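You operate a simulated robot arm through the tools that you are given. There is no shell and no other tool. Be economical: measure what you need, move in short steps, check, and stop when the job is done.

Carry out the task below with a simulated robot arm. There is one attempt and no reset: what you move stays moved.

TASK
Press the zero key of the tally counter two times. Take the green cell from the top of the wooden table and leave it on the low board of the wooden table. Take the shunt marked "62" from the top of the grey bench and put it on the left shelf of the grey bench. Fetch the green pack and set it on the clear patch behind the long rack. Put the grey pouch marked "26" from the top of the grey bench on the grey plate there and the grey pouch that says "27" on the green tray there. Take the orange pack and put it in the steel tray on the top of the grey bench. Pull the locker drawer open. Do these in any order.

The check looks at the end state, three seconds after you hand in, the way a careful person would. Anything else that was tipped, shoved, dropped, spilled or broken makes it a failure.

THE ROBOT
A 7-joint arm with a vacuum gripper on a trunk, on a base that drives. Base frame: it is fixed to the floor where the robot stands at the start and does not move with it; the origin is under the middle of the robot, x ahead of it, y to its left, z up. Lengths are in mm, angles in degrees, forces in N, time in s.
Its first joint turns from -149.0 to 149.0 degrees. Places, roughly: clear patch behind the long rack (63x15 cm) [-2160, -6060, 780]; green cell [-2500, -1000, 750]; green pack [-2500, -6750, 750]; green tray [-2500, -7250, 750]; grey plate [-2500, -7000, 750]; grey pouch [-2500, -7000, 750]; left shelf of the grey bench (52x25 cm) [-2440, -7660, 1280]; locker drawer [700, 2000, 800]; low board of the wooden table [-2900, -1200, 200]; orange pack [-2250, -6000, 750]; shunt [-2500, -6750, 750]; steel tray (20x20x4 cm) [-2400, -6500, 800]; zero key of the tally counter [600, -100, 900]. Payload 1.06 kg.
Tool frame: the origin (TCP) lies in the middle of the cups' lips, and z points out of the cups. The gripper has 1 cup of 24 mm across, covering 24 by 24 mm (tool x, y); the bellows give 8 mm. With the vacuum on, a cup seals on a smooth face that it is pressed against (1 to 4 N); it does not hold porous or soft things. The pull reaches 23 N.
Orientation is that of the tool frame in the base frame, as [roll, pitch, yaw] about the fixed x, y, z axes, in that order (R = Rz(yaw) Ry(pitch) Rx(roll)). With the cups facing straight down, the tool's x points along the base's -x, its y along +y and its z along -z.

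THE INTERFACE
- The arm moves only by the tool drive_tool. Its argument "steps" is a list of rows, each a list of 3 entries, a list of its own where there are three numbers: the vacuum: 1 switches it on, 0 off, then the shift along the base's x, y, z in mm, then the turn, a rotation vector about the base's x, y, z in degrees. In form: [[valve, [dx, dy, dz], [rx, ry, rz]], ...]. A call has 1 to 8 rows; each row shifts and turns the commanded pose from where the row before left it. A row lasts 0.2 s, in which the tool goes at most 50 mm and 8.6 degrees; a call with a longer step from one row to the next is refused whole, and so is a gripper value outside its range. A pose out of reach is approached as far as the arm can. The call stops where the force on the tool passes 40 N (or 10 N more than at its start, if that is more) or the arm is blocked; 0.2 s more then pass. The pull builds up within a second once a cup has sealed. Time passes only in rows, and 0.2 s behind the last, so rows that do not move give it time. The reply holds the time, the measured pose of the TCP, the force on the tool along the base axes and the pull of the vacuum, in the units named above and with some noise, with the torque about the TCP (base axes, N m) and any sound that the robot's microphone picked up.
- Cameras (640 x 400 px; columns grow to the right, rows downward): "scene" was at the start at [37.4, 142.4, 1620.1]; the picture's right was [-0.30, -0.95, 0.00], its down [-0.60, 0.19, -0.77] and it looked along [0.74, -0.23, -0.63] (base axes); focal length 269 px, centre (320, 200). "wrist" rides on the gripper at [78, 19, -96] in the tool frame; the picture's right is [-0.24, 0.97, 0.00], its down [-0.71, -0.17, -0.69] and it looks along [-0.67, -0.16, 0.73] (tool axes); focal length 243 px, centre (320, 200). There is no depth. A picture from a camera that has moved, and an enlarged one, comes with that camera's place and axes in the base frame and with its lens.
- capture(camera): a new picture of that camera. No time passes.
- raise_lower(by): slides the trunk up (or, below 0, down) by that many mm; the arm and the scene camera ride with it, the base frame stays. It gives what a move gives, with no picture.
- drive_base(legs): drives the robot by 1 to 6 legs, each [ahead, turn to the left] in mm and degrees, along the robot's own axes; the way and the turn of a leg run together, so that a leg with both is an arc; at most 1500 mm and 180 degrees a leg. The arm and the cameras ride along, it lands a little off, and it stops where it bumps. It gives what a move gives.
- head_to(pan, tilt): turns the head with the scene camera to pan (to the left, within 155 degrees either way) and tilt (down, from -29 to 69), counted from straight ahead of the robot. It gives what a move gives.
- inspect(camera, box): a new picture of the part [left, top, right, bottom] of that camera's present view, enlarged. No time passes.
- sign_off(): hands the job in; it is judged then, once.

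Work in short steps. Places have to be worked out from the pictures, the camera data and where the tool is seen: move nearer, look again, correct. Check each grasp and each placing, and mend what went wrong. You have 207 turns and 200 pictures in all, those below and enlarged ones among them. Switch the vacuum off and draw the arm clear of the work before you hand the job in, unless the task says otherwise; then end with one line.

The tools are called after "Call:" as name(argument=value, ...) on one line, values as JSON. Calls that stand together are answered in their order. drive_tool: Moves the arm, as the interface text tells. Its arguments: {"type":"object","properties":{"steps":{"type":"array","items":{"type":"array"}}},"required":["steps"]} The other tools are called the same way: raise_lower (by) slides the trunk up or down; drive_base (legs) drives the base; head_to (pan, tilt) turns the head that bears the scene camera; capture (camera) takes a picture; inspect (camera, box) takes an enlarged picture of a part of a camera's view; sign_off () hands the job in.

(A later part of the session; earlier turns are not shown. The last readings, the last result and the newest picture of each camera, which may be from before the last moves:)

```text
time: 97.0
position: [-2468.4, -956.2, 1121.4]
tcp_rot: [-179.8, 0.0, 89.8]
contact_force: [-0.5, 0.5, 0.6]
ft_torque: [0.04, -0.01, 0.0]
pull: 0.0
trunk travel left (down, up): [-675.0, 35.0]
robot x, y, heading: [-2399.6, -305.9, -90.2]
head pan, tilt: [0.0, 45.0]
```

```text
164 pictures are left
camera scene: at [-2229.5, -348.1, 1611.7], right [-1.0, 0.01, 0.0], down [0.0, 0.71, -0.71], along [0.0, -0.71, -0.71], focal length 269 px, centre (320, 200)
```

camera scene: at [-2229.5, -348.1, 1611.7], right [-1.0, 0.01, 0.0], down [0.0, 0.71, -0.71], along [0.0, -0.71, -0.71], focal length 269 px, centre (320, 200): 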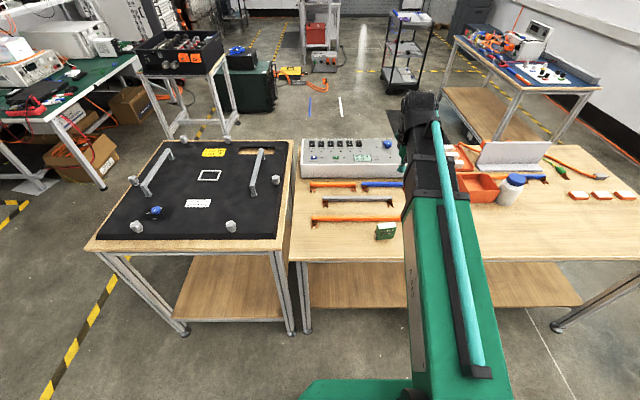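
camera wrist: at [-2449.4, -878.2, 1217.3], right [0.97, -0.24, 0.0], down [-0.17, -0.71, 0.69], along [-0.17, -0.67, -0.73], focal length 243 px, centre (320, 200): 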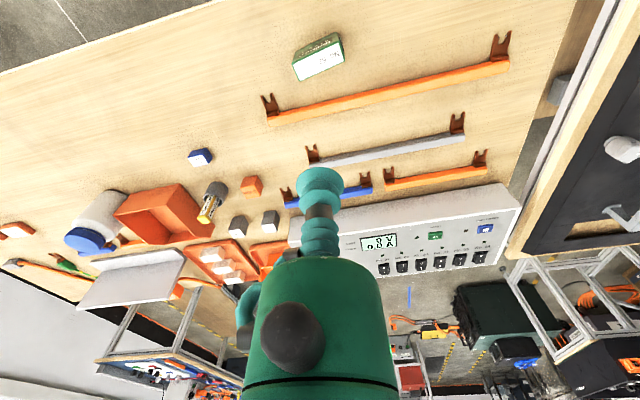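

Triangulation gives the cell top near (-2473,-965), z≈830-880. I'll move down above it and refine.

Call:
drive_tool(steps=[[0, [-5, -6, -40], [0, 0, 0]], [0, [0, 0, -40], [0, 0, 0]], [0, [0, 0, -40], [0, 0, 0]]])

Call:
capture(camera="wrist")

```text
time: 97.8
position: [-2475.7, -960.9, 1000.4]
tcp_rot: [-179.9, 0.0, 89.8]
contact_force: [-0.7, 0.0, -0.1]
ft_torque: [-0.04, 0.0, 0.0]
pull: 0.1
trunk travel left (down, up): [-675.0, 35.0]
robot x, y, heading: [-2405.0, -310.6, -90.1]
head pan, tilt: [0.0, 45.0]
```

```text
163 pictures are left
camera wrist: at [-2456.2, -882.8, 1096.2], right [0.97, -0.24, 0.0], down [-0.17, -0.71, 0.69], along [-0.17, -0.67, -0.73], focal length 243 px, centre (320, 200)
```

wrist: 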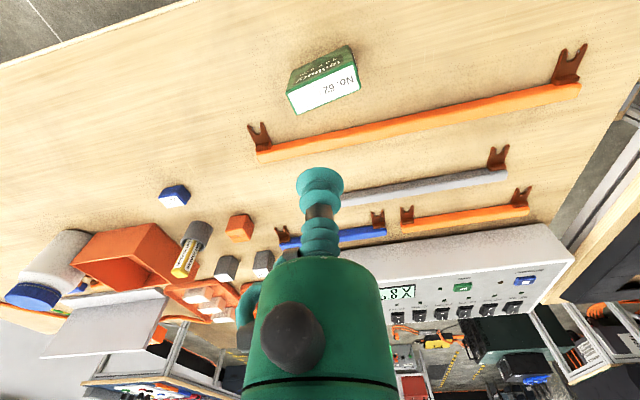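

Cell top appears at about (-2474,-970), z≈800-856. I'll go lower and look again.

Call:
drive_tool(steps=[[0, [1, -8, -40], [0, 0, 0]], [0, [0, 0, -40], [0, 0, 0]]])

Call:
capture(camera="wrist")

```text
time: 98.4
position: [-2473.9, -968.9, 921.8]
tcp_rot: [-179.8, 0.0, 89.8]
contact_force: [0.0, -0.1, -1.0]
ft_torque: [0.01, 0.02, -0.02]
pull: 0.0
trunk travel left (down, up): [-675.0, 35.0]
robot x, y, heading: [-2402.5, -310.9, -89.9]
head pan, tilt: [0.0, 45.0]
```

```text
162 pictures are left
camera wrist: at [-2455.0, -891.1, 1016.7], right [0.97, -0.24, 0.0], down [-0.17, -0.71, 0.69], along [-0.17, -0.67, -0.73], focal length 243 px, centre (320, 200)
```

wrist: 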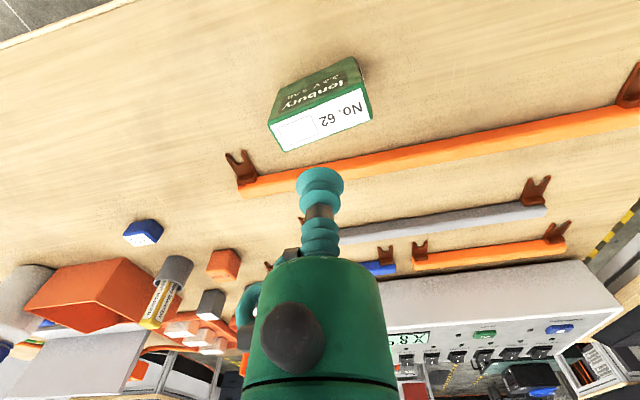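

Consistent estimate now: cell top at (-2472,-963,859). I'll descend with vacuum on in small steps.

Call:
drive_tool(steps=[[1, [2, 5, -25], [0, 0, 0]], [1, [0, 0, -18], [0, 0, 0]], [1, [0, 0, -7], [0, 0, 0]], [1, [0, 0, -5], [0, 0, 0]], [1, [0, 0, -4], [0, 0, 0]]])

Call:
capture(camera="wrist")

```text
time: 99.6
position: [-2469.9, -964.6, 861.9]
tcp_rot: [-179.9, -0.1, 89.8]
contact_force: [-0.5, -1.7, 3.9]
ft_torque: [0.03, -0.02, -0.01]
pull: 0.2
trunk travel left (down, up): [-675.0, 35.0]
robot x, y, heading: [-2402.2, -308.0, -90.4]
head pan, tilt: [0.0, 45.0]
```

```text
161 pictures are left
camera wrist: at [-2451.3, -887.4, 958.0], right [0.97, -0.24, 0.0], down [-0.17, -0.71, 0.69], along [-0.17, -0.67, -0.73], focal length 243 px, centre (320, 200)
```

wrist: 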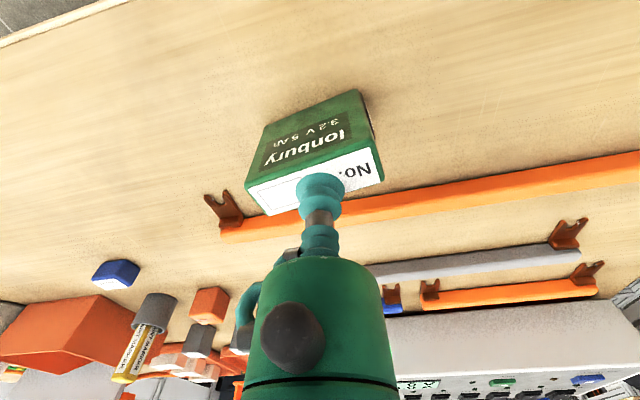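

Contact at 3.9 N, cup centred. I'll wait a moment for the seal.

Call:
drive_tool(steps=[[1, [0, 0, -1], [0, 0, 0]], [1, [0, 0, 0], [0, 0, 0]], [1, [0, 0, 0], [0, 0, 0]], [1, [0, 0, 0], [0, 0, 0]]])

```text
time: 100.6
position: [-2470.4, -964.9, 860.8]
tcp_rot: [-179.8, 0.0, 89.8]
contact_force: [0.1, -1.1, 4.2]
ft_torque: [0.03, -0.02, 0.01]
pull: 0.0
trunk travel left (down, up): [-675.0, 35.0]
robot x, y, heading: [-2394.8, -308.6, -90.3]
head pan, tilt: [0.0, 45.0]
```

No seal: the top is only about 28 mm wide, so centring matters. I'll zoom on the contact.

Call:
inspect(camera="wrist", box=[230, 80, 400, 230])

Call:
inspect(camera="scene", box=[350, 200, 430, 250])

```text
2.67 times, centred on (315, 155) of wrist
camera zoom: at [-2451.3, -887.4, 957.1], right [0.97, -0.24, 0.0], down [-0.17, -0.71, 0.69], along [-0.17, -0.67, -0.73], focal length 647 px, centre (333, 320)
```

zoom: 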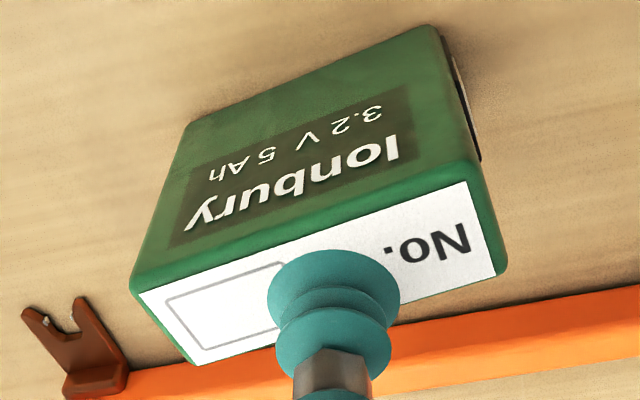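

```text
8.00 times, centred on (390, 225) of scene
camera zoom: at [-2229.6, -347.9, 1611.7], right [-1.0, 0.01, 0.0], down [0.0, 0.71, -0.71], along [0.0, -0.71, -0.71], focal length 2154 px, centre (-240, 0)
```

zoom: 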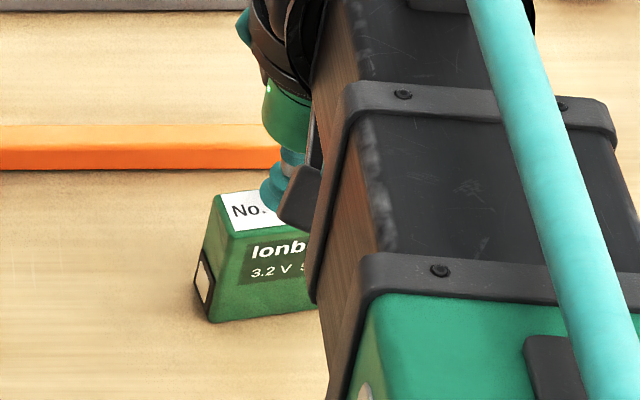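

The cup sits about 4–5 mm too far (−y) and overhangs the far edge. I'll lift, shift +4.5 mm in y and press again.

Call:
drive_tool(steps=[[1, [0, 0, 10], [0, 0, 0]], [1, [0, 4.5, 0], [0, 0, 0]], [1, [0, 0, -6], [0, 0, 0]], [1, [0, 0, -3], [0, 0, 0]], [1, [0, 0, 0], [0, 0, 0]], [1, [0, 0, 0], [0, 0, 0]]])

Call:
inspect(camera="wrist", box=[230, 80, 400, 230])

```text
time: 102.0
position: [-2469.1, -958.4, 863.0]
tcp_rot: [-179.8, 0.0, 89.8]
contact_force: [1.4, -1.8, 11.4]
ft_torque: [0.0, -0.04, 0.0]
pull: 22.6
trunk travel left (down, up): [-675.0, 35.0]
robot x, y, heading: [-2398.8, -306.5, -90.2]
head pan, tilt: [0.0, 45.0]
```

```text
2.67 times, centred on (315, 155) of wrist
camera zoom: at [-2451.3, -882.2, 958.7], right [0.97, -0.24, 0.0], down [-0.17, -0.71, 0.69], along [-0.17, -0.67, -0.73], focal length 647 px, centre (333, 320)
```

zoom: 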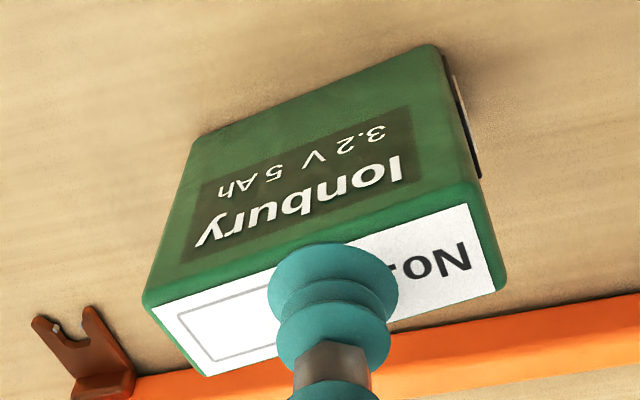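

Sealed. I'll lift the cell clear and check it hangs well, then back away from the table.

Call:
drive_tool(steps=[[1, [0, 0, 5], [0, 0, 0]], [1, [0, 0, 15], [0, 0, 0]], [1, [0, 0, 30], [0, 0, 0]], [1, [0, 0, 40], [0, 0, 0]], [1, [0, 15, 30], [0, 0, 0]], [1, [0, 30, 0], [0, 0, 0]], [1, [0, 40, 0], [0, 0, 0]]])

Call:
drive_base(legs=[[-130, 0]])

Call:
capture(camera="wrist")

Call:
capture(camera="scene")

```text
time: 103.6
position: [-2469.1, -874.8, 981.9]
tcp_rot: [-179.8, 0.0, 89.8]
contact_force: [0.1, 0.6, -2.2]
ft_torque: [0.0, 0.02, 0.01]
pull: 22.9
trunk travel left (down, up): [-675.0, 35.0]
robot x, y, heading: [-2401.3, -307.2, -90.3]
head pan, tilt: [0.0, 45.0]
```

```text
time: 104.9
position: [-2467.8, -743.7, 984.0]
tcp_rot: [-179.8, -0.1, 89.9]
contact_force: [-0.1, -0.4, -2.4]
ft_torque: [-0.01, 0.04, -0.02]
pull: 22.7
trunk travel left (down, up): [-675.0, 35.0]
robot x, y, heading: [-2401.6, -179.0, -90.5]
head pan, tilt: [0.0, 45.0]
```

```text
157 pictures are left
camera wrist: at [-2449.1, -665.9, 1078.6], right [0.97, -0.24, 0.0], down [-0.17, -0.71, 0.69], along [-0.16, -0.67, -0.73], focal length 243 px, centre (320, 200)
```

wrist: 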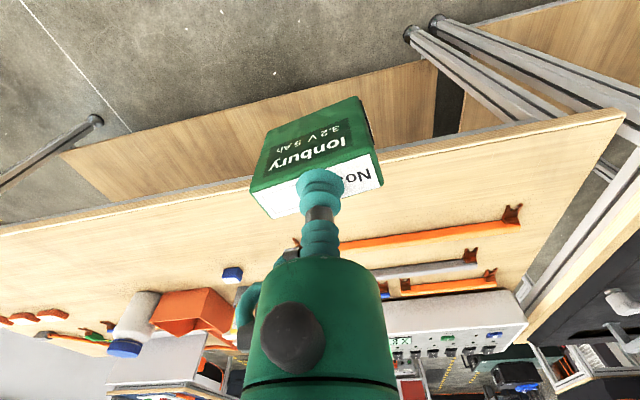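

```text
156 pictures are left
camera scene: at [-2228.8, -214.6, 1611.8], right [-1.0, 0.0, 0.0], down [0.0, 0.71, -0.71], along [0.0, -0.71, -0.71], focal length 269 px, centre (320, 200)
```

scene: 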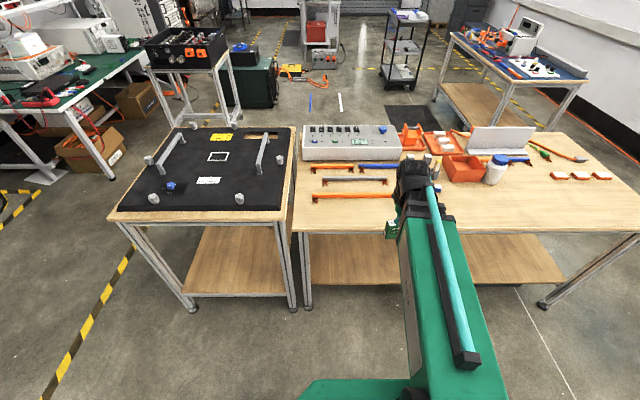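

The cell hangs well. Table edge is at y≈-850, low-board edge ≈-950. I'll back another 60 mm, then lower the trunk fully.

Call:
drive_base(legs=[[-60, 0]])

Call:
raise_lower(by=-660)

Call:
head_to(pan=0, tilt=35)

Call:
capture(camera="scene")

Call:
capture(camera="wrist")

```text
time: 105.9
position: [-2468.2, -682.7, 982.0]
tcp_rot: [-179.8, 0.0, 89.9]
contact_force: [0.0, -0.1, -2.2]
ft_torque: [-0.02, -0.01, 0.03]
pull: 22.7
trunk travel left (down, up): [-675.0, 35.0]
robot x, y, heading: [-2399.9, -118.6, -90.3]
head pan, tilt: [0.0, 45.0]
```

```text
refused: -660 is not a number from -400 to 400
```

```text
time: 106.6
position: [-2466.4, -684.2, 982.7]
tcp_rot: [-179.8, 0.0, 90.0]
contact_force: [0.2, -0.8, -2.6]
ft_torque: [0.0, -0.01, -0.02]
pull: 22.1
trunk travel left (down, up): [-675.0, 35.0]
robot x, y, heading: [-2399.5, -118.9, -90.2]
head pan, tilt: [0.0, 35.0]
```

```text
155 pictures are left
camera scene: at [-2228.6, -162.0, 1626.5], right [-1.0, 0.0, 0.0], down [0.0, 0.57, -0.82], along [0.0, -0.82, -0.57], focal length 269 px, centre (320, 200)
```

scene: 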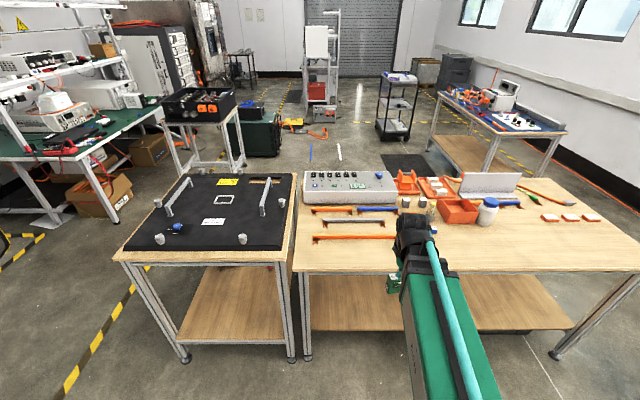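

```text
154 pictures are left
camera wrist: at [-2448.5, -606.2, 1078.2], right [0.97, -0.24, 0.0], down [-0.17, -0.71, 0.69], along [-0.16, -0.67, -0.73], focal length 243 px, centre (320, 200)
```

wrist: 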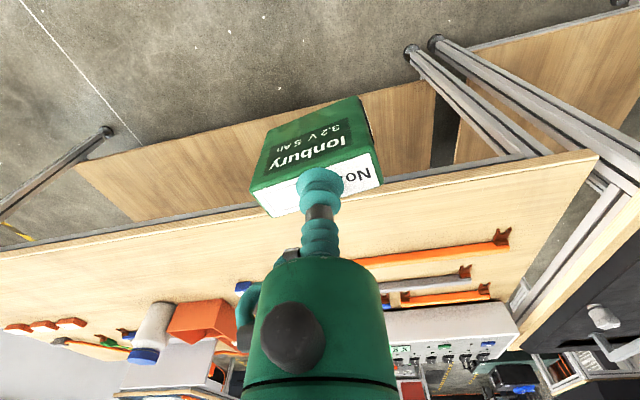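

Lowering has a 400 mm limit per call; I'll do it in two, keeping ~20 mm margin of travel.

Call:
raise_lower(by=-390)

Call:
raise_lower(by=-200)

Call:
head_to(pan=-10, tilt=20)

Call:
capture(camera="scene")

Call:
capture(camera="wrist")

```text
time: 110.4
position: [-2468.4, -684.6, 592.2]
tcp_rot: [-179.8, 0.0, 90.0]
contact_force: [0.2, 0.2, -2.1]
ft_torque: [0.03, 0.02, 0.03]
pull: 23.1
trunk travel left (down, up): [-285.0, 425.0]
robot x, y, heading: [-2399.1, -117.8, -90.0]
head pan, tilt: [0.0, 35.0]
```

```text
time: 112.5
position: [-2468.1, -682.8, 392.7]
tcp_rot: [-179.7, -0.1, 90.0]
contact_force: [0.4, 0.2, -2.1]
ft_torque: [0.0, -0.02, 0.01]
pull: 22.8
trunk travel left (down, up): [-85.0, 625.0]
robot x, y, heading: [-2403.3, -117.7, -90.3]
head pan, tilt: [0.0, 35.0]
```

```text
time: 113.3
position: [-2465.9, -683.4, 391.6]
tcp_rot: [-179.8, 0.1, 90.0]
contact_force: [0.8, -0.3, -3.0]
ft_torque: [0.0, 0.0, 0.01]
pull: 22.5
trunk travel left (down, up): [-85.0, 625.0]
robot x, y, heading: [-2402.4, -116.7, -90.5]
head pan, tilt: [-10.0, 20.0]
```

```text
153 pictures are left
camera scene: at [-2244.7, -165.7, 1060.3], right [-0.98, 0.18, 0.0], down [0.06, 0.34, -0.94], along [-0.17, -0.92, -0.34], focal length 269 px, centre (320, 200)
```

scene: 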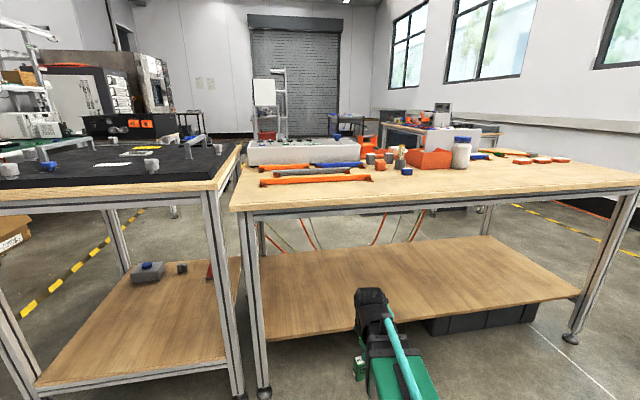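

```text
152 pictures are left
camera wrist: at [-2448.5, -606.3, 488.1], right [0.97, -0.24, 0.0], down [-0.17, -0.71, 0.69], along [-0.16, -0.67, -0.73], focal length 243 px, centre (320, 200)
```

wrist: 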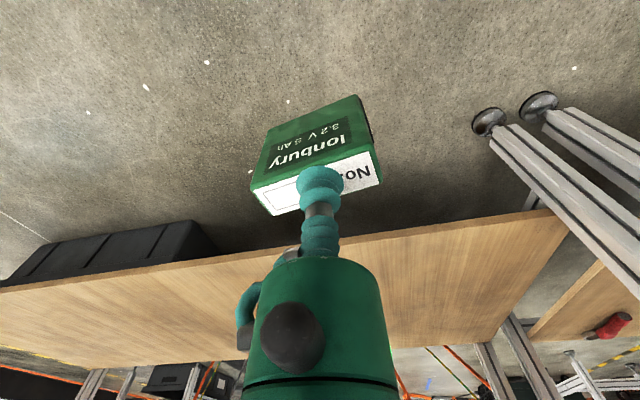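

The low board is empty, surface near z≈205-230, edge y≈-945. I'll lower 40 mm more, drive 190 mm ahead and then extend the arm in under the top.

Call:
raise_lower(by=-40)

Call:
drive_base(legs=[[190, 0]])

Call:
capture(camera="scene")

Call:
capture(camera="wrist")

```text
time: 114.1
position: [-2466.8, -683.9, 352.0]
tcp_rot: [-179.8, 0.0, 90.0]
contact_force: [-0.5, 0.9, -2.8]
ft_torque: [-0.01, 0.0, -0.01]
pull: 22.9
trunk travel left (down, up): [-45.0, 665.0]
robot x, y, heading: [-2397.8, -118.4, -89.9]
head pan, tilt: [-10.0, 20.0]
```

```text
time: 115.7
position: [-2465.5, -878.2, 352.7]
tcp_rot: [-179.8, -0.1, 90.3]
contact_force: [-0.3, 0.0, -3.1]
ft_torque: [-0.02, -0.01, 0.01]
pull: 23.7
trunk travel left (down, up): [-45.0, 665.0]
robot x, y, heading: [-2399.6, -311.9, -89.9]
head pan, tilt: [-10.0, 20.0]
```

```text
151 pictures are left
camera scene: at [-2244.8, -358.7, 1020.4], right [-0.98, 0.17, 0.0], down [0.06, 0.34, -0.94], along [-0.16, -0.93, -0.34], focal length 269 px, centre (320, 200)
```

scene: 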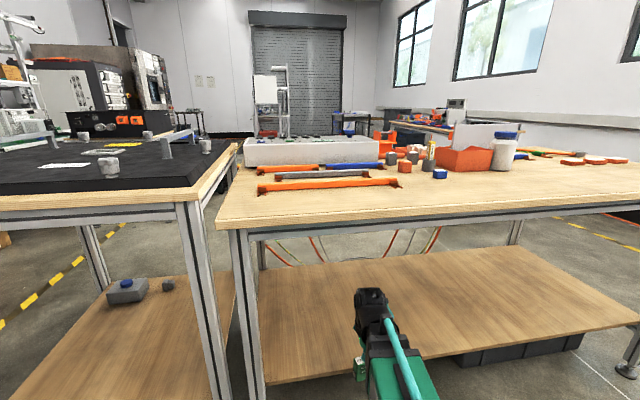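

```text
150 pictures are left
camera wrist: at [-2446.3, -800.3, 448.1], right [0.97, -0.23, 0.0], down [-0.17, -0.71, 0.69], along [-0.16, -0.67, -0.73], focal length 243 px, centre (320, 200)
```

wrist: 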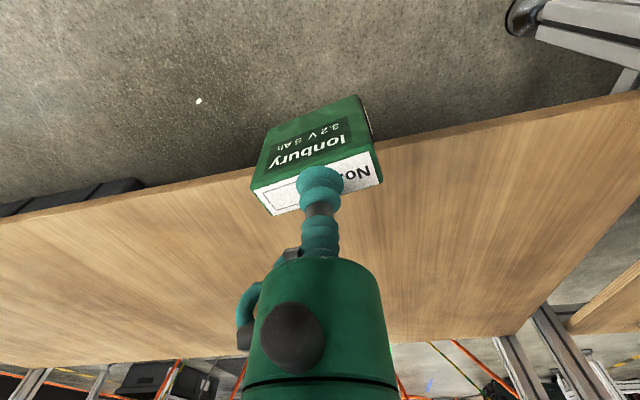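

Clear. I'll extend the arm 170 mm in under the top.

Call:
drive_tool(steps=[[1, [0, -35, 0], [0, 0, 0]], [1, [0, -35, 0], [0, 0, 0]], [1, [0, -35, 0], [0, 0, 0]], [1, [0, -35, 0], [0, 0, 0]], [1, [0, -30, 0], [0, 0, 0]]])

Call:
capture(camera="scene")

Call:
capture(camera="wrist")

```text
time: 116.9
position: [-2465.6, -1047.4, 350.6]
tcp_rot: [-179.8, 0.0, 90.2]
contact_force: [-0.4, 0.3, -3.2]
ft_torque: [-0.01, -0.04, 0.03]
pull: 23.1
trunk travel left (down, up): [-45.0, 665.0]
robot x, y, heading: [-2401.2, -311.3, -89.9]
head pan, tilt: [-10.0, 20.0]
```

```text
149 pictures are left
camera scene: at [-2244.8, -358.7, 1020.4], right [-0.98, 0.17, 0.0], down [0.06, 0.34, -0.94], along [-0.16, -0.93, -0.34], focal length 269 px, centre (320, 200)
```

scene: 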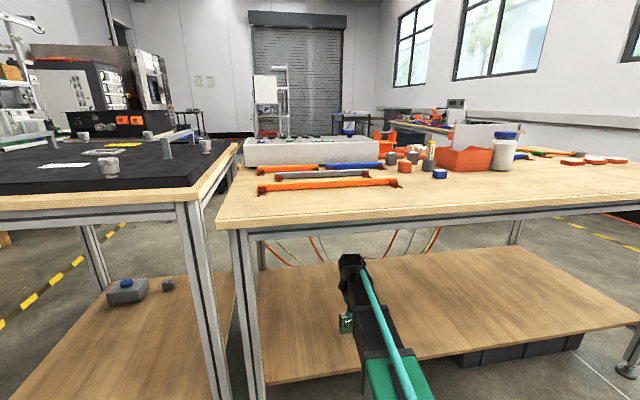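

```text
148 pictures are left
camera wrist: at [-2446.7, -969.0, 446.7], right [0.97, -0.23, 0.0], down [-0.17, -0.71, 0.69], along [-0.16, -0.67, -0.73], focal length 243 px, centre (320, 200)
```

wrist: 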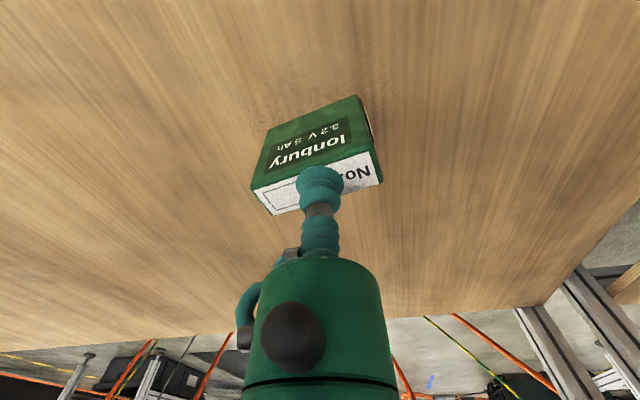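

The cell is above the board. I'll lower in small steps, watching for contact.

Call:
drive_tool(steps=[[1, [0, 0, -30], [0, 0, 0]], [1, [0, 0, -15], [0, 0, 0]], [1, [0, 0, -10], [0, 0, 0]], [1, [0, 0, -6], [0, 0, 0]]])

Call:
capture(camera="wrist")

```text
time: 117.7
position: [-2465.4, -1047.0, 306.8]
tcp_rot: [-179.8, 0.3, 90.3]
contact_force: [0.9, 3.8, 33.2]
ft_torque: [0.02, -0.04, -0.04]
pull: 22.8
trunk travel left (down, up): [-45.0, 665.0]
robot x, y, heading: [-2399.5, -310.6, -89.5]
head pan, tilt: [-10.0, 20.0]
stopped in row 3: the force on the tool passed its limit at 53 N (the readings are from after the stop); the commanded pose is now the measured one
```

```text
147 pictures are left
camera wrist: at [-2446.5, -967.9, 402.4], right [0.97, -0.23, 0.0], down [-0.17, -0.7, 0.69], along [-0.16, -0.67, -0.72], focal length 243 px, centre (320, 200)
```

wrist: 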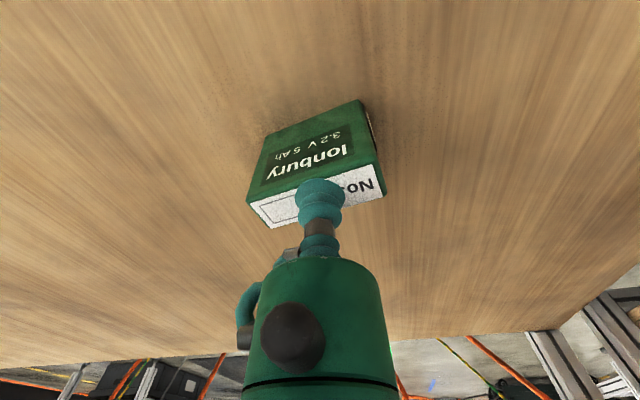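

The cell stands on the board. I'll relax the press, switch off, and lift slowly.

Call:
drive_tool(steps=[[1, [0, 0, 4], [0, 0, 0]], [0, [0, 0, 0], [0, 0, 0]], [0, [0, 0, 0], [0, 0, 0]], [0, [0, 0, 0], [0, 0, 0]], [0, [0, 0, 0], [0, 0, 0]], [0, [0, 0, 5], [0, 0, 0]], [0, [0, 0, 20], [0, 0, 0]], [0, [0, 0, 25], [0, 0, 0]]])

Call:
capture(camera="wrist")

```text
time: 119.5
position: [-2465.4, -1046.2, 356.2]
tcp_rot: [-179.8, 0.1, 90.4]
contact_force: [0.4, 1.3, 0.8]
ft_torque: [0.01, -0.01, 0.02]
pull: 0.0
trunk travel left (down, up): [-45.0, 665.0]
robot x, y, heading: [-2402.7, -311.8, -89.6]
head pan, tilt: [-10.0, 20.0]
```

```text
146 pictures are left
camera wrist: at [-2446.9, -969.2, 451.7], right [0.97, -0.23, 0.0], down [-0.17, -0.71, 0.69], along [-0.16, -0.67, -0.73], focal length 243 px, centre (320, 200)
```

wrist: 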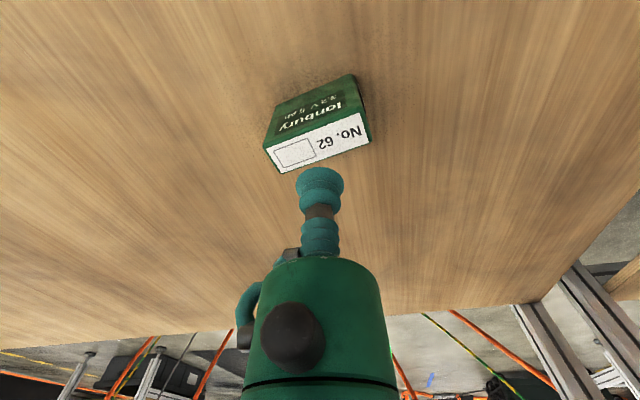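

Cell placed. I'll withdraw the arm, back off and raise the trunk.

Call:
drive_tool(steps=[[0, [0, 35, 0], [0, 0, 0]], [0, [0, 35, 0], [0, 0, 0]], [0, [0, 35, 0], [0, 0, 0]], [0, [0, 35, 0], [0, 0, 0]], [0, [0, 30, 0], [0, 0, 0]]])

Call:
drive_base(legs=[[-190, 0]])

Call:
raise_lower(by=390)

Call:
raise_lower(by=270)

Call:
head_to(pan=10, tilt=15)

Call:
capture(camera="scene")

Call:
head_to(pan=-75, tilt=25)

Call:
capture(camera="scene")

```text
time: 120.7
position: [-2464.6, -876.4, 358.2]
tcp_rot: [-179.9, 0.1, 90.3]
contact_force: [0.5, -0.5, 0.1]
ft_torque: [0.03, 0.02, -0.02]
pull: 0.1
trunk travel left (down, up): [-45.0, 665.0]
robot x, y, heading: [-2401.4, -307.2, -90.1]
head pan, tilt: [-10.0, 20.0]
```

```text
time: 122.2
position: [-2465.6, -686.8, 357.9]
tcp_rot: [-179.9, 0.1, 90.1]
contact_force: [-0.7, 0.0, 0.3]
ft_torque: [-0.02, -0.01, 0.02]
pull: 0.1
trunk travel left (down, up): [-45.0, 665.0]
robot x, y, heading: [-2400.2, -117.8, -89.9]
head pan, tilt: [-10.0, 20.0]
```

```text
time: 126.0
position: [-2464.5, -686.4, 748.0]
tcp_rot: [-179.8, 0.1, 90.2]
contact_force: [0.2, -0.4, -0.1]
ft_torque: [0.0, 0.01, 0.01]
pull: 0.1
trunk travel left (down, up): [-435.0, 275.0]
robot x, y, heading: [-2400.3, -120.4, -89.9]
head pan, tilt: [-10.0, 20.0]
```

```text
time: 128.7
position: [-2466.0, -686.5, 1018.1]
tcp_rot: [-179.8, 0.1, 90.1]
contact_force: [0.8, 0.1, 0.1]
ft_torque: [-0.02, 0.0, 0.03]
pull: 0.0
trunk travel left (down, up): [-705.0, 5.0]
robot x, y, heading: [-2399.8, -121.4, -90.2]
head pan, tilt: [-10.0, 20.0]
```

```text
time: 129.6
position: [-2464.5, -686.3, 1017.2]
tcp_rot: [-179.8, 0.1, 90.1]
contact_force: [-0.5, 0.4, -0.4]
ft_torque: [0.02, -0.02, 0.02]
pull: 0.0
trunk travel left (down, up): [-705.0, 5.0]
robot x, y, heading: [-2396.8, -119.5, -90.1]
head pan, tilt: [10.0, 15.0]
```

```text
145 pictures are left
camera scene: at [-2212.6, -168.7, 1688.5], right [-0.98, -0.17, 0.0], down [-0.04, 0.26, -0.97], along [0.17, -0.95, -0.26], focal length 269 px, centre (320, 200)
```

scene: 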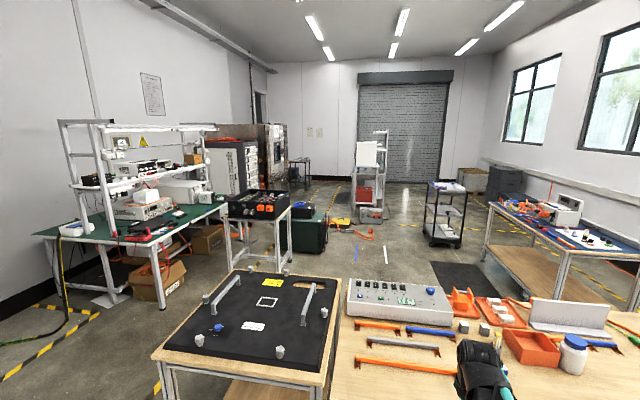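

```text
time: 131.2
position: [-2465.1, -686.4, 1017.2]
tcp_rot: [-179.7, 0.0, 90.2]
contact_force: [0.8, -0.3, 1.1]
ft_torque: [0.05, 0.01, 0.02]
pull: 0.0
trunk travel left (down, up): [-705.0, 5.0]
robot x, y, heading: [-2398.7, -118.9, -89.9]
head pan, tilt: [-75.0, 25.0]
```

```text
144 pictures are left
camera scene: at [-2317.7, -100.5, 1672.3], right [-0.26, 0.97, 0.0], down [0.41, 0.11, -0.91], along [-0.88, -0.23, -0.42], focal length 269 px, centre (320, 200)
```

scene: 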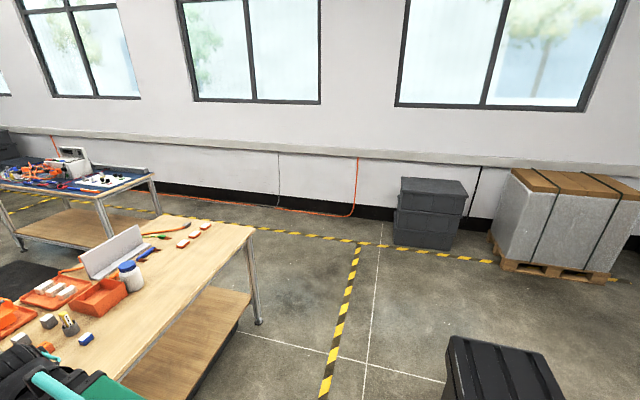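

The grey bench should be the structure at about column 375. I'll zoom ahead on it and the route.

Call:
head_to(pan=0, tilt=15)

Call:
inspect(camera="scene", box=[240, 110, 400, 270])

Call:
inspect(camera="scene", box=[280, 120, 360, 200])

```text
time: 132.6
position: [-2465.3, -686.9, 1018.7]
tcp_rot: [-179.8, 0.0, 90.1]
contact_force: [0.3, 0.3, 0.1]
ft_torque: [0.02, -0.01, 0.01]
pull: 0.1
trunk travel left (down, up): [-705.0, 5.0]
robot x, y, heading: [-2398.4, -117.4, -89.9]
head pan, tilt: [0.0, 15.0]
```

```text
2.50 times, centred on (320, 190) of scene
camera zoom: at [-2228.8, -170.1, 1688.5], right [-1.0, 0.0, 0.0], down [0.0, 0.26, -0.97], along [0.0, -0.97, -0.26], focal length 673 px, centre (320, 225)
```

zoom: 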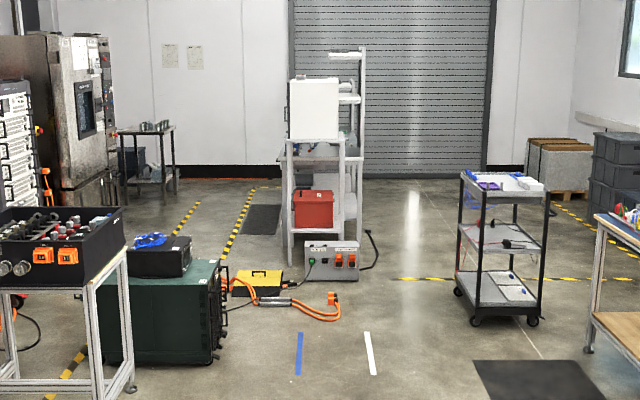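

```text
5.00 times, centred on (320, 160) of scene
camera zoom: at [-2228.8, -170.1, 1688.5], right [-1.0, 0.0, 0.0], down [0.0, 0.26, -0.97], along [0.0, -0.97, -0.26], focal length 1346 px, centre (320, 400)
```

zoom: 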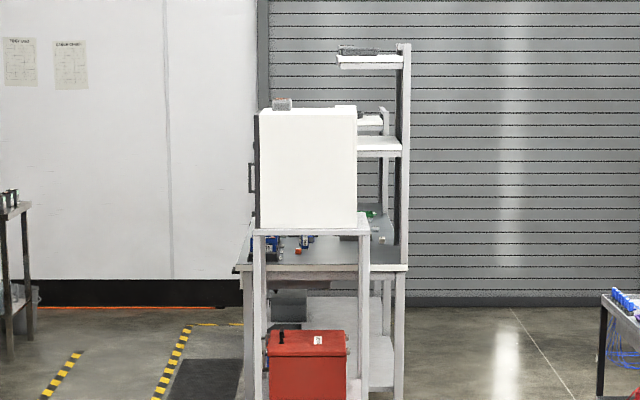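

The bench is seen end-on with a dark mat on its +x side, where the robot should stand. The way there needs care (cable, toolbox, cart). I'll raise the tool and drive east round the wooden tables to (-950,-2080) first.

Call:
drive_tool(steps=[[0, [0, 0, 40], [0, 0, 0]], [0, [0, 0, 40], [0, 0, 0]], [0, [0, 0, 40], [0, 0, 0]]])

Call:
drive_base(legs=[[170, 0], [0, 90], [1450, 0]])

Call:
head_to(pan=-90, tilt=25)

Call:
capture(camera="scene")

```text
time: 133.4
position: [-2463.8, -685.5, 1138.8]
tcp_rot: [-179.7, 0.2, 90.2]
contact_force: [-0.2, 0.7, -0.3]
ft_torque: [0.0, -0.03, -0.02]
pull: 0.1
trunk travel left (down, up): [-705.0, 5.0]
robot x, y, heading: [-2402.0, -125.1, -89.8]
head pan, tilt: [0.0, 15.0]
```

```text
time: 145.4
position: [-391.7, -455.7, 1138.1]
tcp_rot: [-179.9, 0.1, 176.4]
contact_force: [-0.2, 0.9, 0.8]
ft_torque: [0.01, 0.03, 0.01]
pull: 0.0
trunk travel left (down, up): [-705.0, 5.0]
robot x, y, heading: [-951.2, -356.8, -3.9]
head pan, tilt: [0.0, 15.0]
```

```text
time: 147.1
position: [-392.3, -455.4, 1138.9]
tcp_rot: [-179.9, 0.1, 176.5]
contact_force: [0.3, 0.3, -0.1]
ft_torque: [-0.02, 0.01, 0.0]
pull: 0.1
trunk travel left (down, up): [-705.0, 5.0]
robot x, y, heading: [-955.7, -357.3, -3.5]
head pan, tilt: [-90.0, 25.0]
```

```text
141 pictures are left
camera scene: at [-992.5, -277.7, 1672.3], right [-1.0, 0.06, 0.0], down [0.03, 0.42, -0.91], along [-0.06, -0.9, -0.42], focal length 269 px, centre (320, 200)
```

scene: 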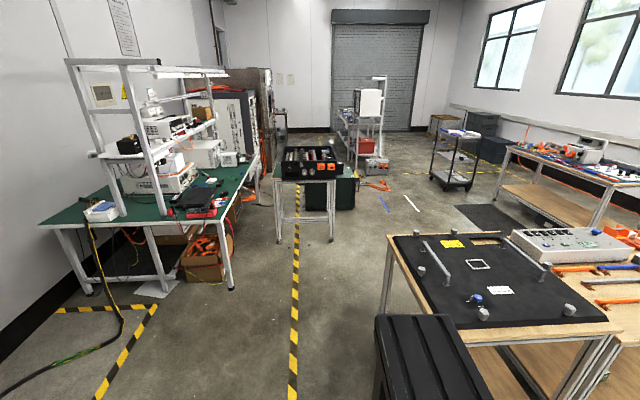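

I'll zoom in on the route towards the grey bench.

Call:
inspect(camera="scene", box=[220, 80, 500, 255])

```text
2.29 times, centred on (360, 168) of scene
camera zoom: at [-992.5, -277.7, 1672.3], right [-1.0, 0.06, 0.0], down [0.03, 0.42, -0.91], along [-0.06, -0.9, -0.42], focal length 615 px, centre (229, 274)
```

zoom: 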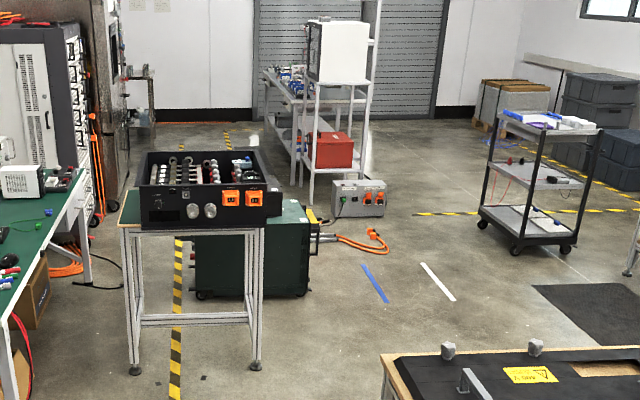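

Only the west corridor (x≈-2840 between cable and cart) is wide enough. I'll drive south to y≈-2060, turn west.

Call:
drive_base(legs=[[0, -86.3], [1500, 0], [200, 0]])

```text
time: 159.2
position: [-1027.5, -2590.7, 1138.2]
tcp_rot: [-179.9, 0.0, 90.1]
contact_force: [-0.5, 0.0, 0.0]
ft_torque: [0.02, 0.02, -0.03]
pull: 0.1
trunk travel left (down, up): [-705.0, 5.0]
robot x, y, heading: [-962.7, -2022.5, -90.1]
head pan, tilt: [-90.0, 25.0]
```

At (-963,-2022). I'll turn west and drive to x≈-2830.

Call:
drive_base(legs=[[0, -89], [1500, 0], [370, 0]])

Call:
head_to(pan=90, tilt=25)

Call:
capture(camera="scene")

```text
time: 172.3
position: [-3397.3, -2064.2, 1138.4]
tcp_rot: [-179.8, 0.1, 2.4]
contact_force: [0.1, 0.3, 0.4]
ft_torque: [0.03, -0.02, -0.03]
pull: 0.1
trunk travel left (down, up): [-705.0, 5.0]
robot x, y, heading: [-2828.6, -2107.2, -177.7]
head pan, tilt: [-90.0, 25.0]
```

```text
time: 175.0
position: [-3396.1, -2065.4, 1140.4]
tcp_rot: [-179.8, 0.1, 2.5]
contact_force: [-0.4, -0.1, -0.1]
ft_torque: [-0.01, 0.0, -0.01]
pull: 0.0
trunk travel left (down, up): [-705.0, 5.0]
robot x, y, heading: [-2831.2, -2105.1, -177.6]
head pan, tilt: [90.0, 25.0]
```

```text
139 pictures are left
camera scene: at [-2772.5, -2368.4, 1672.3], right [-1.0, -0.04, 0.0], down [-0.02, 0.42, -0.91], along [0.04, -0.91, -0.42], focal length 269 px, centre (320, 200)
```

scene: 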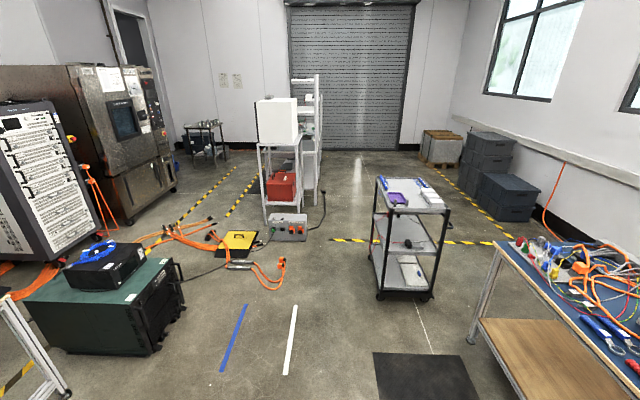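

I'll zoom into the gap past the grey box and cart.

Call:
inspect(camera="scene", box=[220, 60, 460, 310])

```text
1.60 times, centred on (340, 185) of scene
camera zoom: at [-2772.5, -2368.4, 1672.3], right [-1.0, -0.04, 0.0], down [-0.02, 0.42, -0.91], along [0.04, -0.91, -0.42], focal length 431 px, centre (288, 224)
```

zoom: 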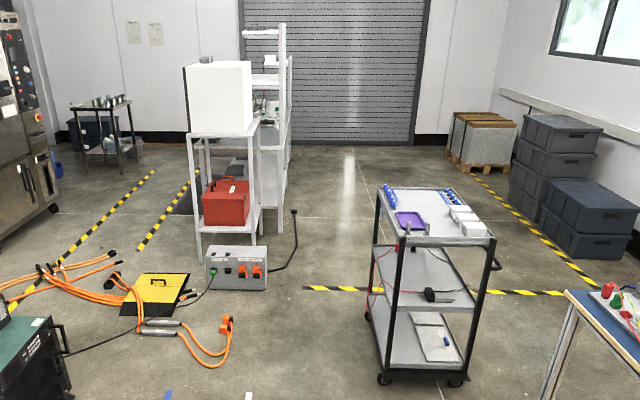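

I'll look down to gauge my own base's footprint before squeezing through.

Call:
head_to(pan=120, tilt=69)

Call:
capture(camera="scene")

Call:
head_to(pan=-10, tilt=69)

Call:
capture(camera="scene")

```text
time: 176.1
position: [-3396.6, -2064.2, 1138.2]
tcp_rot: [-179.8, 0.0, 2.4]
contact_force: [0.1, -0.3, -0.4]
ft_torque: [0.02, -0.03, 0.0]
pull: 0.1
trunk travel left (down, up): [-705.0, 5.0]
robot x, y, heading: [-2827.9, -2104.9, -177.6]
head pan, tilt: [120.0, 68.8]
```

```text
137 pictures are left
camera scene: at [-2746.3, -2323.7, 1612.9], right [-0.85, -0.53, 0.0], down [-0.5, 0.79, -0.36], along [0.19, -0.31, -0.93], focal length 269 px, centre (320, 200)
```

scene: 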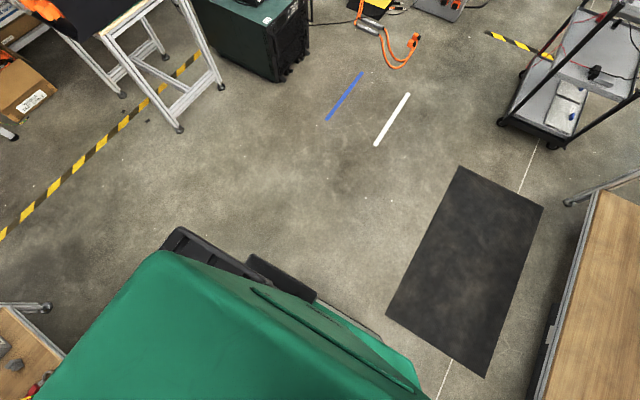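

```text
time: 178.2
position: [-3396.2, -2064.8, 1139.2]
tcp_rot: [-179.8, 0.1, 2.4]
contact_force: [0.5, 0.2, 0.1]
ft_torque: [0.04, 0.03, 0.02]
pull: 0.0
trunk travel left (down, up): [-705.0, 5.0]
robot x, y, heading: [-2829.6, -2108.0, -177.7]
head pan, tilt: [-10.0, 68.8]
```

```text
136 pictures are left
camera scene: at [-2831.5, -2268.8, 1612.9], right [0.13, 0.99, 0.0], down [0.92, -0.12, -0.36], along [-0.36, 0.05, -0.93], focal length 269 px, centre (320, 200)
```

scene: 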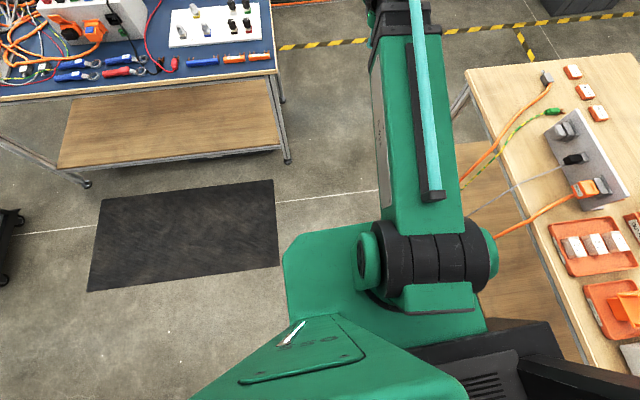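

Base half-width is only ~230 mm, so the corridor is comfortable. I'll turn south and drive on.

Call:
drive_base(legs=[[0, 87.5], [1400, 0]])

Call:
head_to(pan=0, tilt=20)

Call:
capture(camera="scene")

```text
time: 189.1
position: [-2836.4, -4103.2, 1139.2]
tcp_rot: [-179.8, 0.1, 92.1]
contact_force: [0.0, -0.2, -0.2]
ft_torque: [-0.02, 0.0, -0.01]
pull: 0.1
trunk travel left (down, up): [-705.0, 5.0]
robot x, y, heading: [-2788.9, -3532.9, -88.1]
head pan, tilt: [-10.0, 68.8]
```

```text
time: 190.3
position: [-2835.4, -4102.5, 1139.4]
tcp_rot: [-179.7, 0.1, 92.1]
contact_force: [-0.6, -0.3, 0.1]
ft_torque: [-0.02, -0.01, -0.01]
pull: 0.1
trunk travel left (down, up): [-705.0, 5.0]
robot x, y, heading: [-2792.3, -3534.9, -88.0]
head pan, tilt: [0.0, 20.0]
```

```text
135 pictures are left
camera scene: at [-2618.3, -3579.3, 1680.3], right [-1.0, -0.03, 0.0], down [-0.01, 0.34, -0.94], along [0.03, -0.94, -0.34], focal length 269 px, centre (320, 200)
```

scene: 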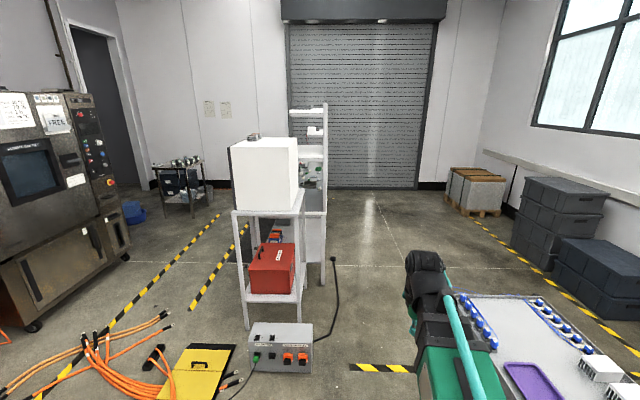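

Clear. I'll continue south past the cart, then angle west alongside the bench.

Call:
drive_base(legs=[[0, -4], [1450, 0], [0, -14], [500, 0]])

Call:
head_to(pan=35, tilt=15)

Call:
capture(camera="scene")

```text
time: 201.3
position: [-3225.6, -5972.0, 1137.5]
tcp_rot: [-179.8, 0.1, 72.8]
contact_force: [0.1, -1.0, -0.8]
ft_torque: [0.05, -0.02, 0.0]
pull: 0.1
trunk travel left (down, up): [-705.0, 5.0]
robot x, y, heading: [-2993.1, -5454.1, -107.3]
head pan, tilt: [0.0, 20.0]
```

```text
time: 202.3
position: [-3225.4, -5971.5, 1139.3]
tcp_rot: [-179.7, 0.1, 72.9]
contact_force: [-0.1, -0.1, -0.4]
ft_torque: [0.03, 0.0, -0.01]
pull: 0.0
trunk travel left (down, up): [-705.0, 5.0]
robot x, y, heading: [-2994.8, -5448.3, -107.4]
head pan, tilt: [35.0, 15.0]
```

```text
134 pictures are left
camera scene: at [-2790.3, -5548.9, 1688.5], right [-0.95, -0.3, 0.0], down [-0.08, 0.25, -0.97], along [0.29, -0.92, -0.26], focal length 269 px, centre (320, 200)
```

scene: 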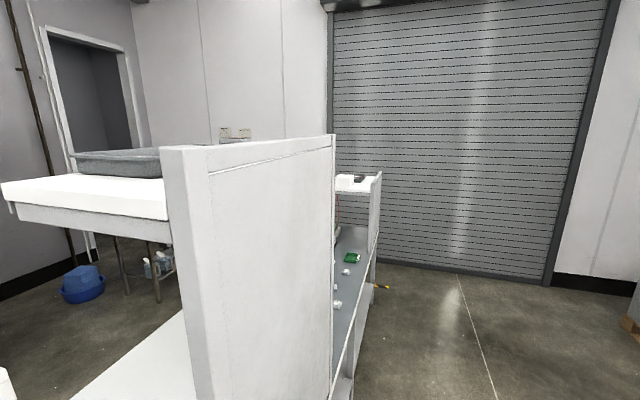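

A back panel blocks this side, so I must work from the east side. I'll go around the far end: swing west, turn to face north, then reverse south so the arm stays clear of the roller door.

Call:
drive_base(legs=[[700, -30], [0, -133]])

Call:
head_to(pan=-150, tilt=15)

Call:
capture(camera="scene")

```text
time: 211.7
position: [-3279.3, -5469.5, 1138.9]
tcp_rot: [-179.7, 0.1, -91.9]
contact_force: [0.1, 0.0, -1.5]
ft_torque: [0.04, -0.01, 0.0]
pull: 0.1
trunk travel left (down, up): [-705.0, 5.0]
robot x, y, heading: [-3363.6, -6032.1, 87.9]
head pan, tilt: [35.0, 15.0]
```

```text
time: 214.5
position: [-3280.0, -5470.8, 1140.2]
tcp_rot: [-179.9, 0.1, -91.9]
contact_force: [-0.2, -0.7, 0.8]
ft_torque: [0.01, -0.05, 0.0]
pull: 0.1
trunk travel left (down, up): [-705.0, 5.0]
robot x, y, heading: [-3367.1, -6034.5, 88.0]
head pan, tilt: [-150.0, 15.0]
```

```text
133 pictures are left
camera scene: at [-3492.6, -6156.5, 1688.5], right [-0.88, -0.47, 0.0], down [-0.12, 0.23, -0.97], along [0.45, -0.85, -0.26], focal length 269 px, centre (320, 200)
```

scene: 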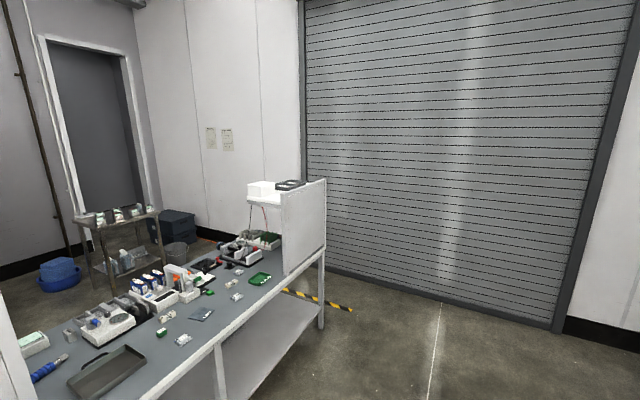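

Bench far end is at y≈-7870, door at ≈-8810. I'll reverse south to y≈-8350, turn to face west, and reverse east a bit.

Call:
drive_base(legs=[[0, 2], [-1500, 0], [-815, 0]])

Call:
head_to(pan=-90, tilt=25)

Call:
capture(camera="scene")

```text
time: 226.3
position: [-3337.4, -7792.9, 1139.1]
tcp_rot: [-179.8, 0.1, -91.6]
contact_force: [-0.5, 0.7, 0.4]
ft_torque: [-0.01, -0.02, -0.02]
pull: 0.0
trunk travel left (down, up): [-705.0, 5.0]
robot x, y, heading: [-3421.6, -8356.3, 88.1]
head pan, tilt: [-150.0, 15.0]
```

```text
time: 227.6
position: [-3338.0, -7792.8, 1138.9]
tcp_rot: [-179.7, 0.1, -91.6]
contact_force: [-0.5, 0.5, -0.9]
ft_torque: [0.01, 0.01, -0.01]
pull: 0.1
trunk travel left (down, up): [-705.0, 5.0]
robot x, y, heading: [-3420.8, -8357.6, 88.1]
head pan, tilt: [-90.0, 25.0]
```

```text
132 pictures are left
camera scene: at [-3499.8, -8401.6, 1672.3], right [-0.03, -1.0, 0.0], down [-0.42, 0.01, -0.91], along [0.91, -0.03, -0.42], focal length 269 px, centre (320, 200)
```

scene: 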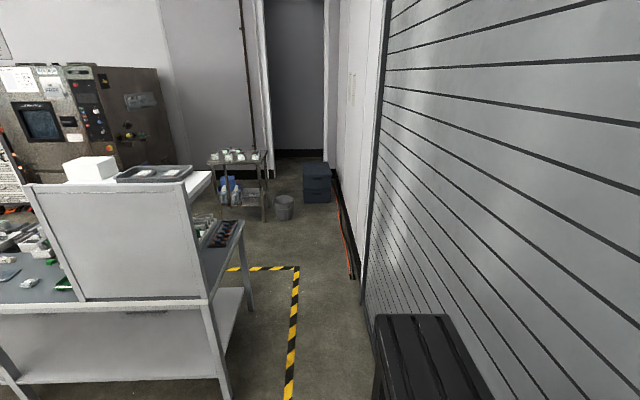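

The corridor centre is y≈-8380; I'm well placed. Turn to face west and reverse east.

Call:
drive_base(legs=[[0, 91.5], [-600, 0]])

```text
time: 234.8
position: [-3390.8, -8290.4, 1138.7]
tcp_rot: [-179.8, 0.2, -2.3]
contact_force: [-0.2, 0.4, 0.8]
ft_torque: [-0.03, 0.01, 0.02]
pull: 0.1
trunk travel left (down, up): [-705.0, 5.0]
robot x, y, heading: [-2826.3, -8378.4, 177.5]
head pan, tilt: [-90.0, 25.0]
```

Call:
drive_base(legs=[[0, 3], [-1180, 0]])

Call:
head_to(pan=-70, tilt=25)

Call:
capture(camera="scene")

```text
time: 241.3
position: [-2177.9, -8307.5, 1139.2]
tcp_rot: [-179.8, 0.2, 1.6]
contact_force: [0.4, 0.8, 0.3]
ft_torque: [-0.01, -0.01, -0.01]
pull: 0.1
trunk travel left (down, up): [-705.0, 5.0]
robot x, y, heading: [-1605.8, -8359.8, -178.6]
head pan, tilt: [-90.0, 25.0]
```

```text
time: 242.2
position: [-2178.2, -8308.7, 1138.9]
tcp_rot: [-179.8, 0.1, 1.6]
contact_force: [0.8, -0.2, 0.1]
ft_torque: [0.04, -0.01, 0.0]
pull: 0.1
trunk travel left (down, up): [-705.0, 5.0]
robot x, y, heading: [-1608.9, -8359.1, -178.6]
head pan, tilt: [-70.0, 25.0]
```

```text
131 pictures are left
camera scene: at [-1594.2, -8445.3, 1672.3], right [0.93, 0.36, 0.0], down [0.15, -0.39, -0.91], along [-0.33, 0.84, -0.42], focal length 269 px, centre (320, 200)
```

scene: 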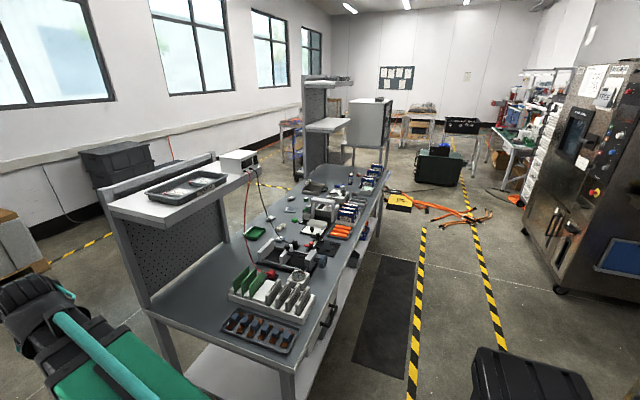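

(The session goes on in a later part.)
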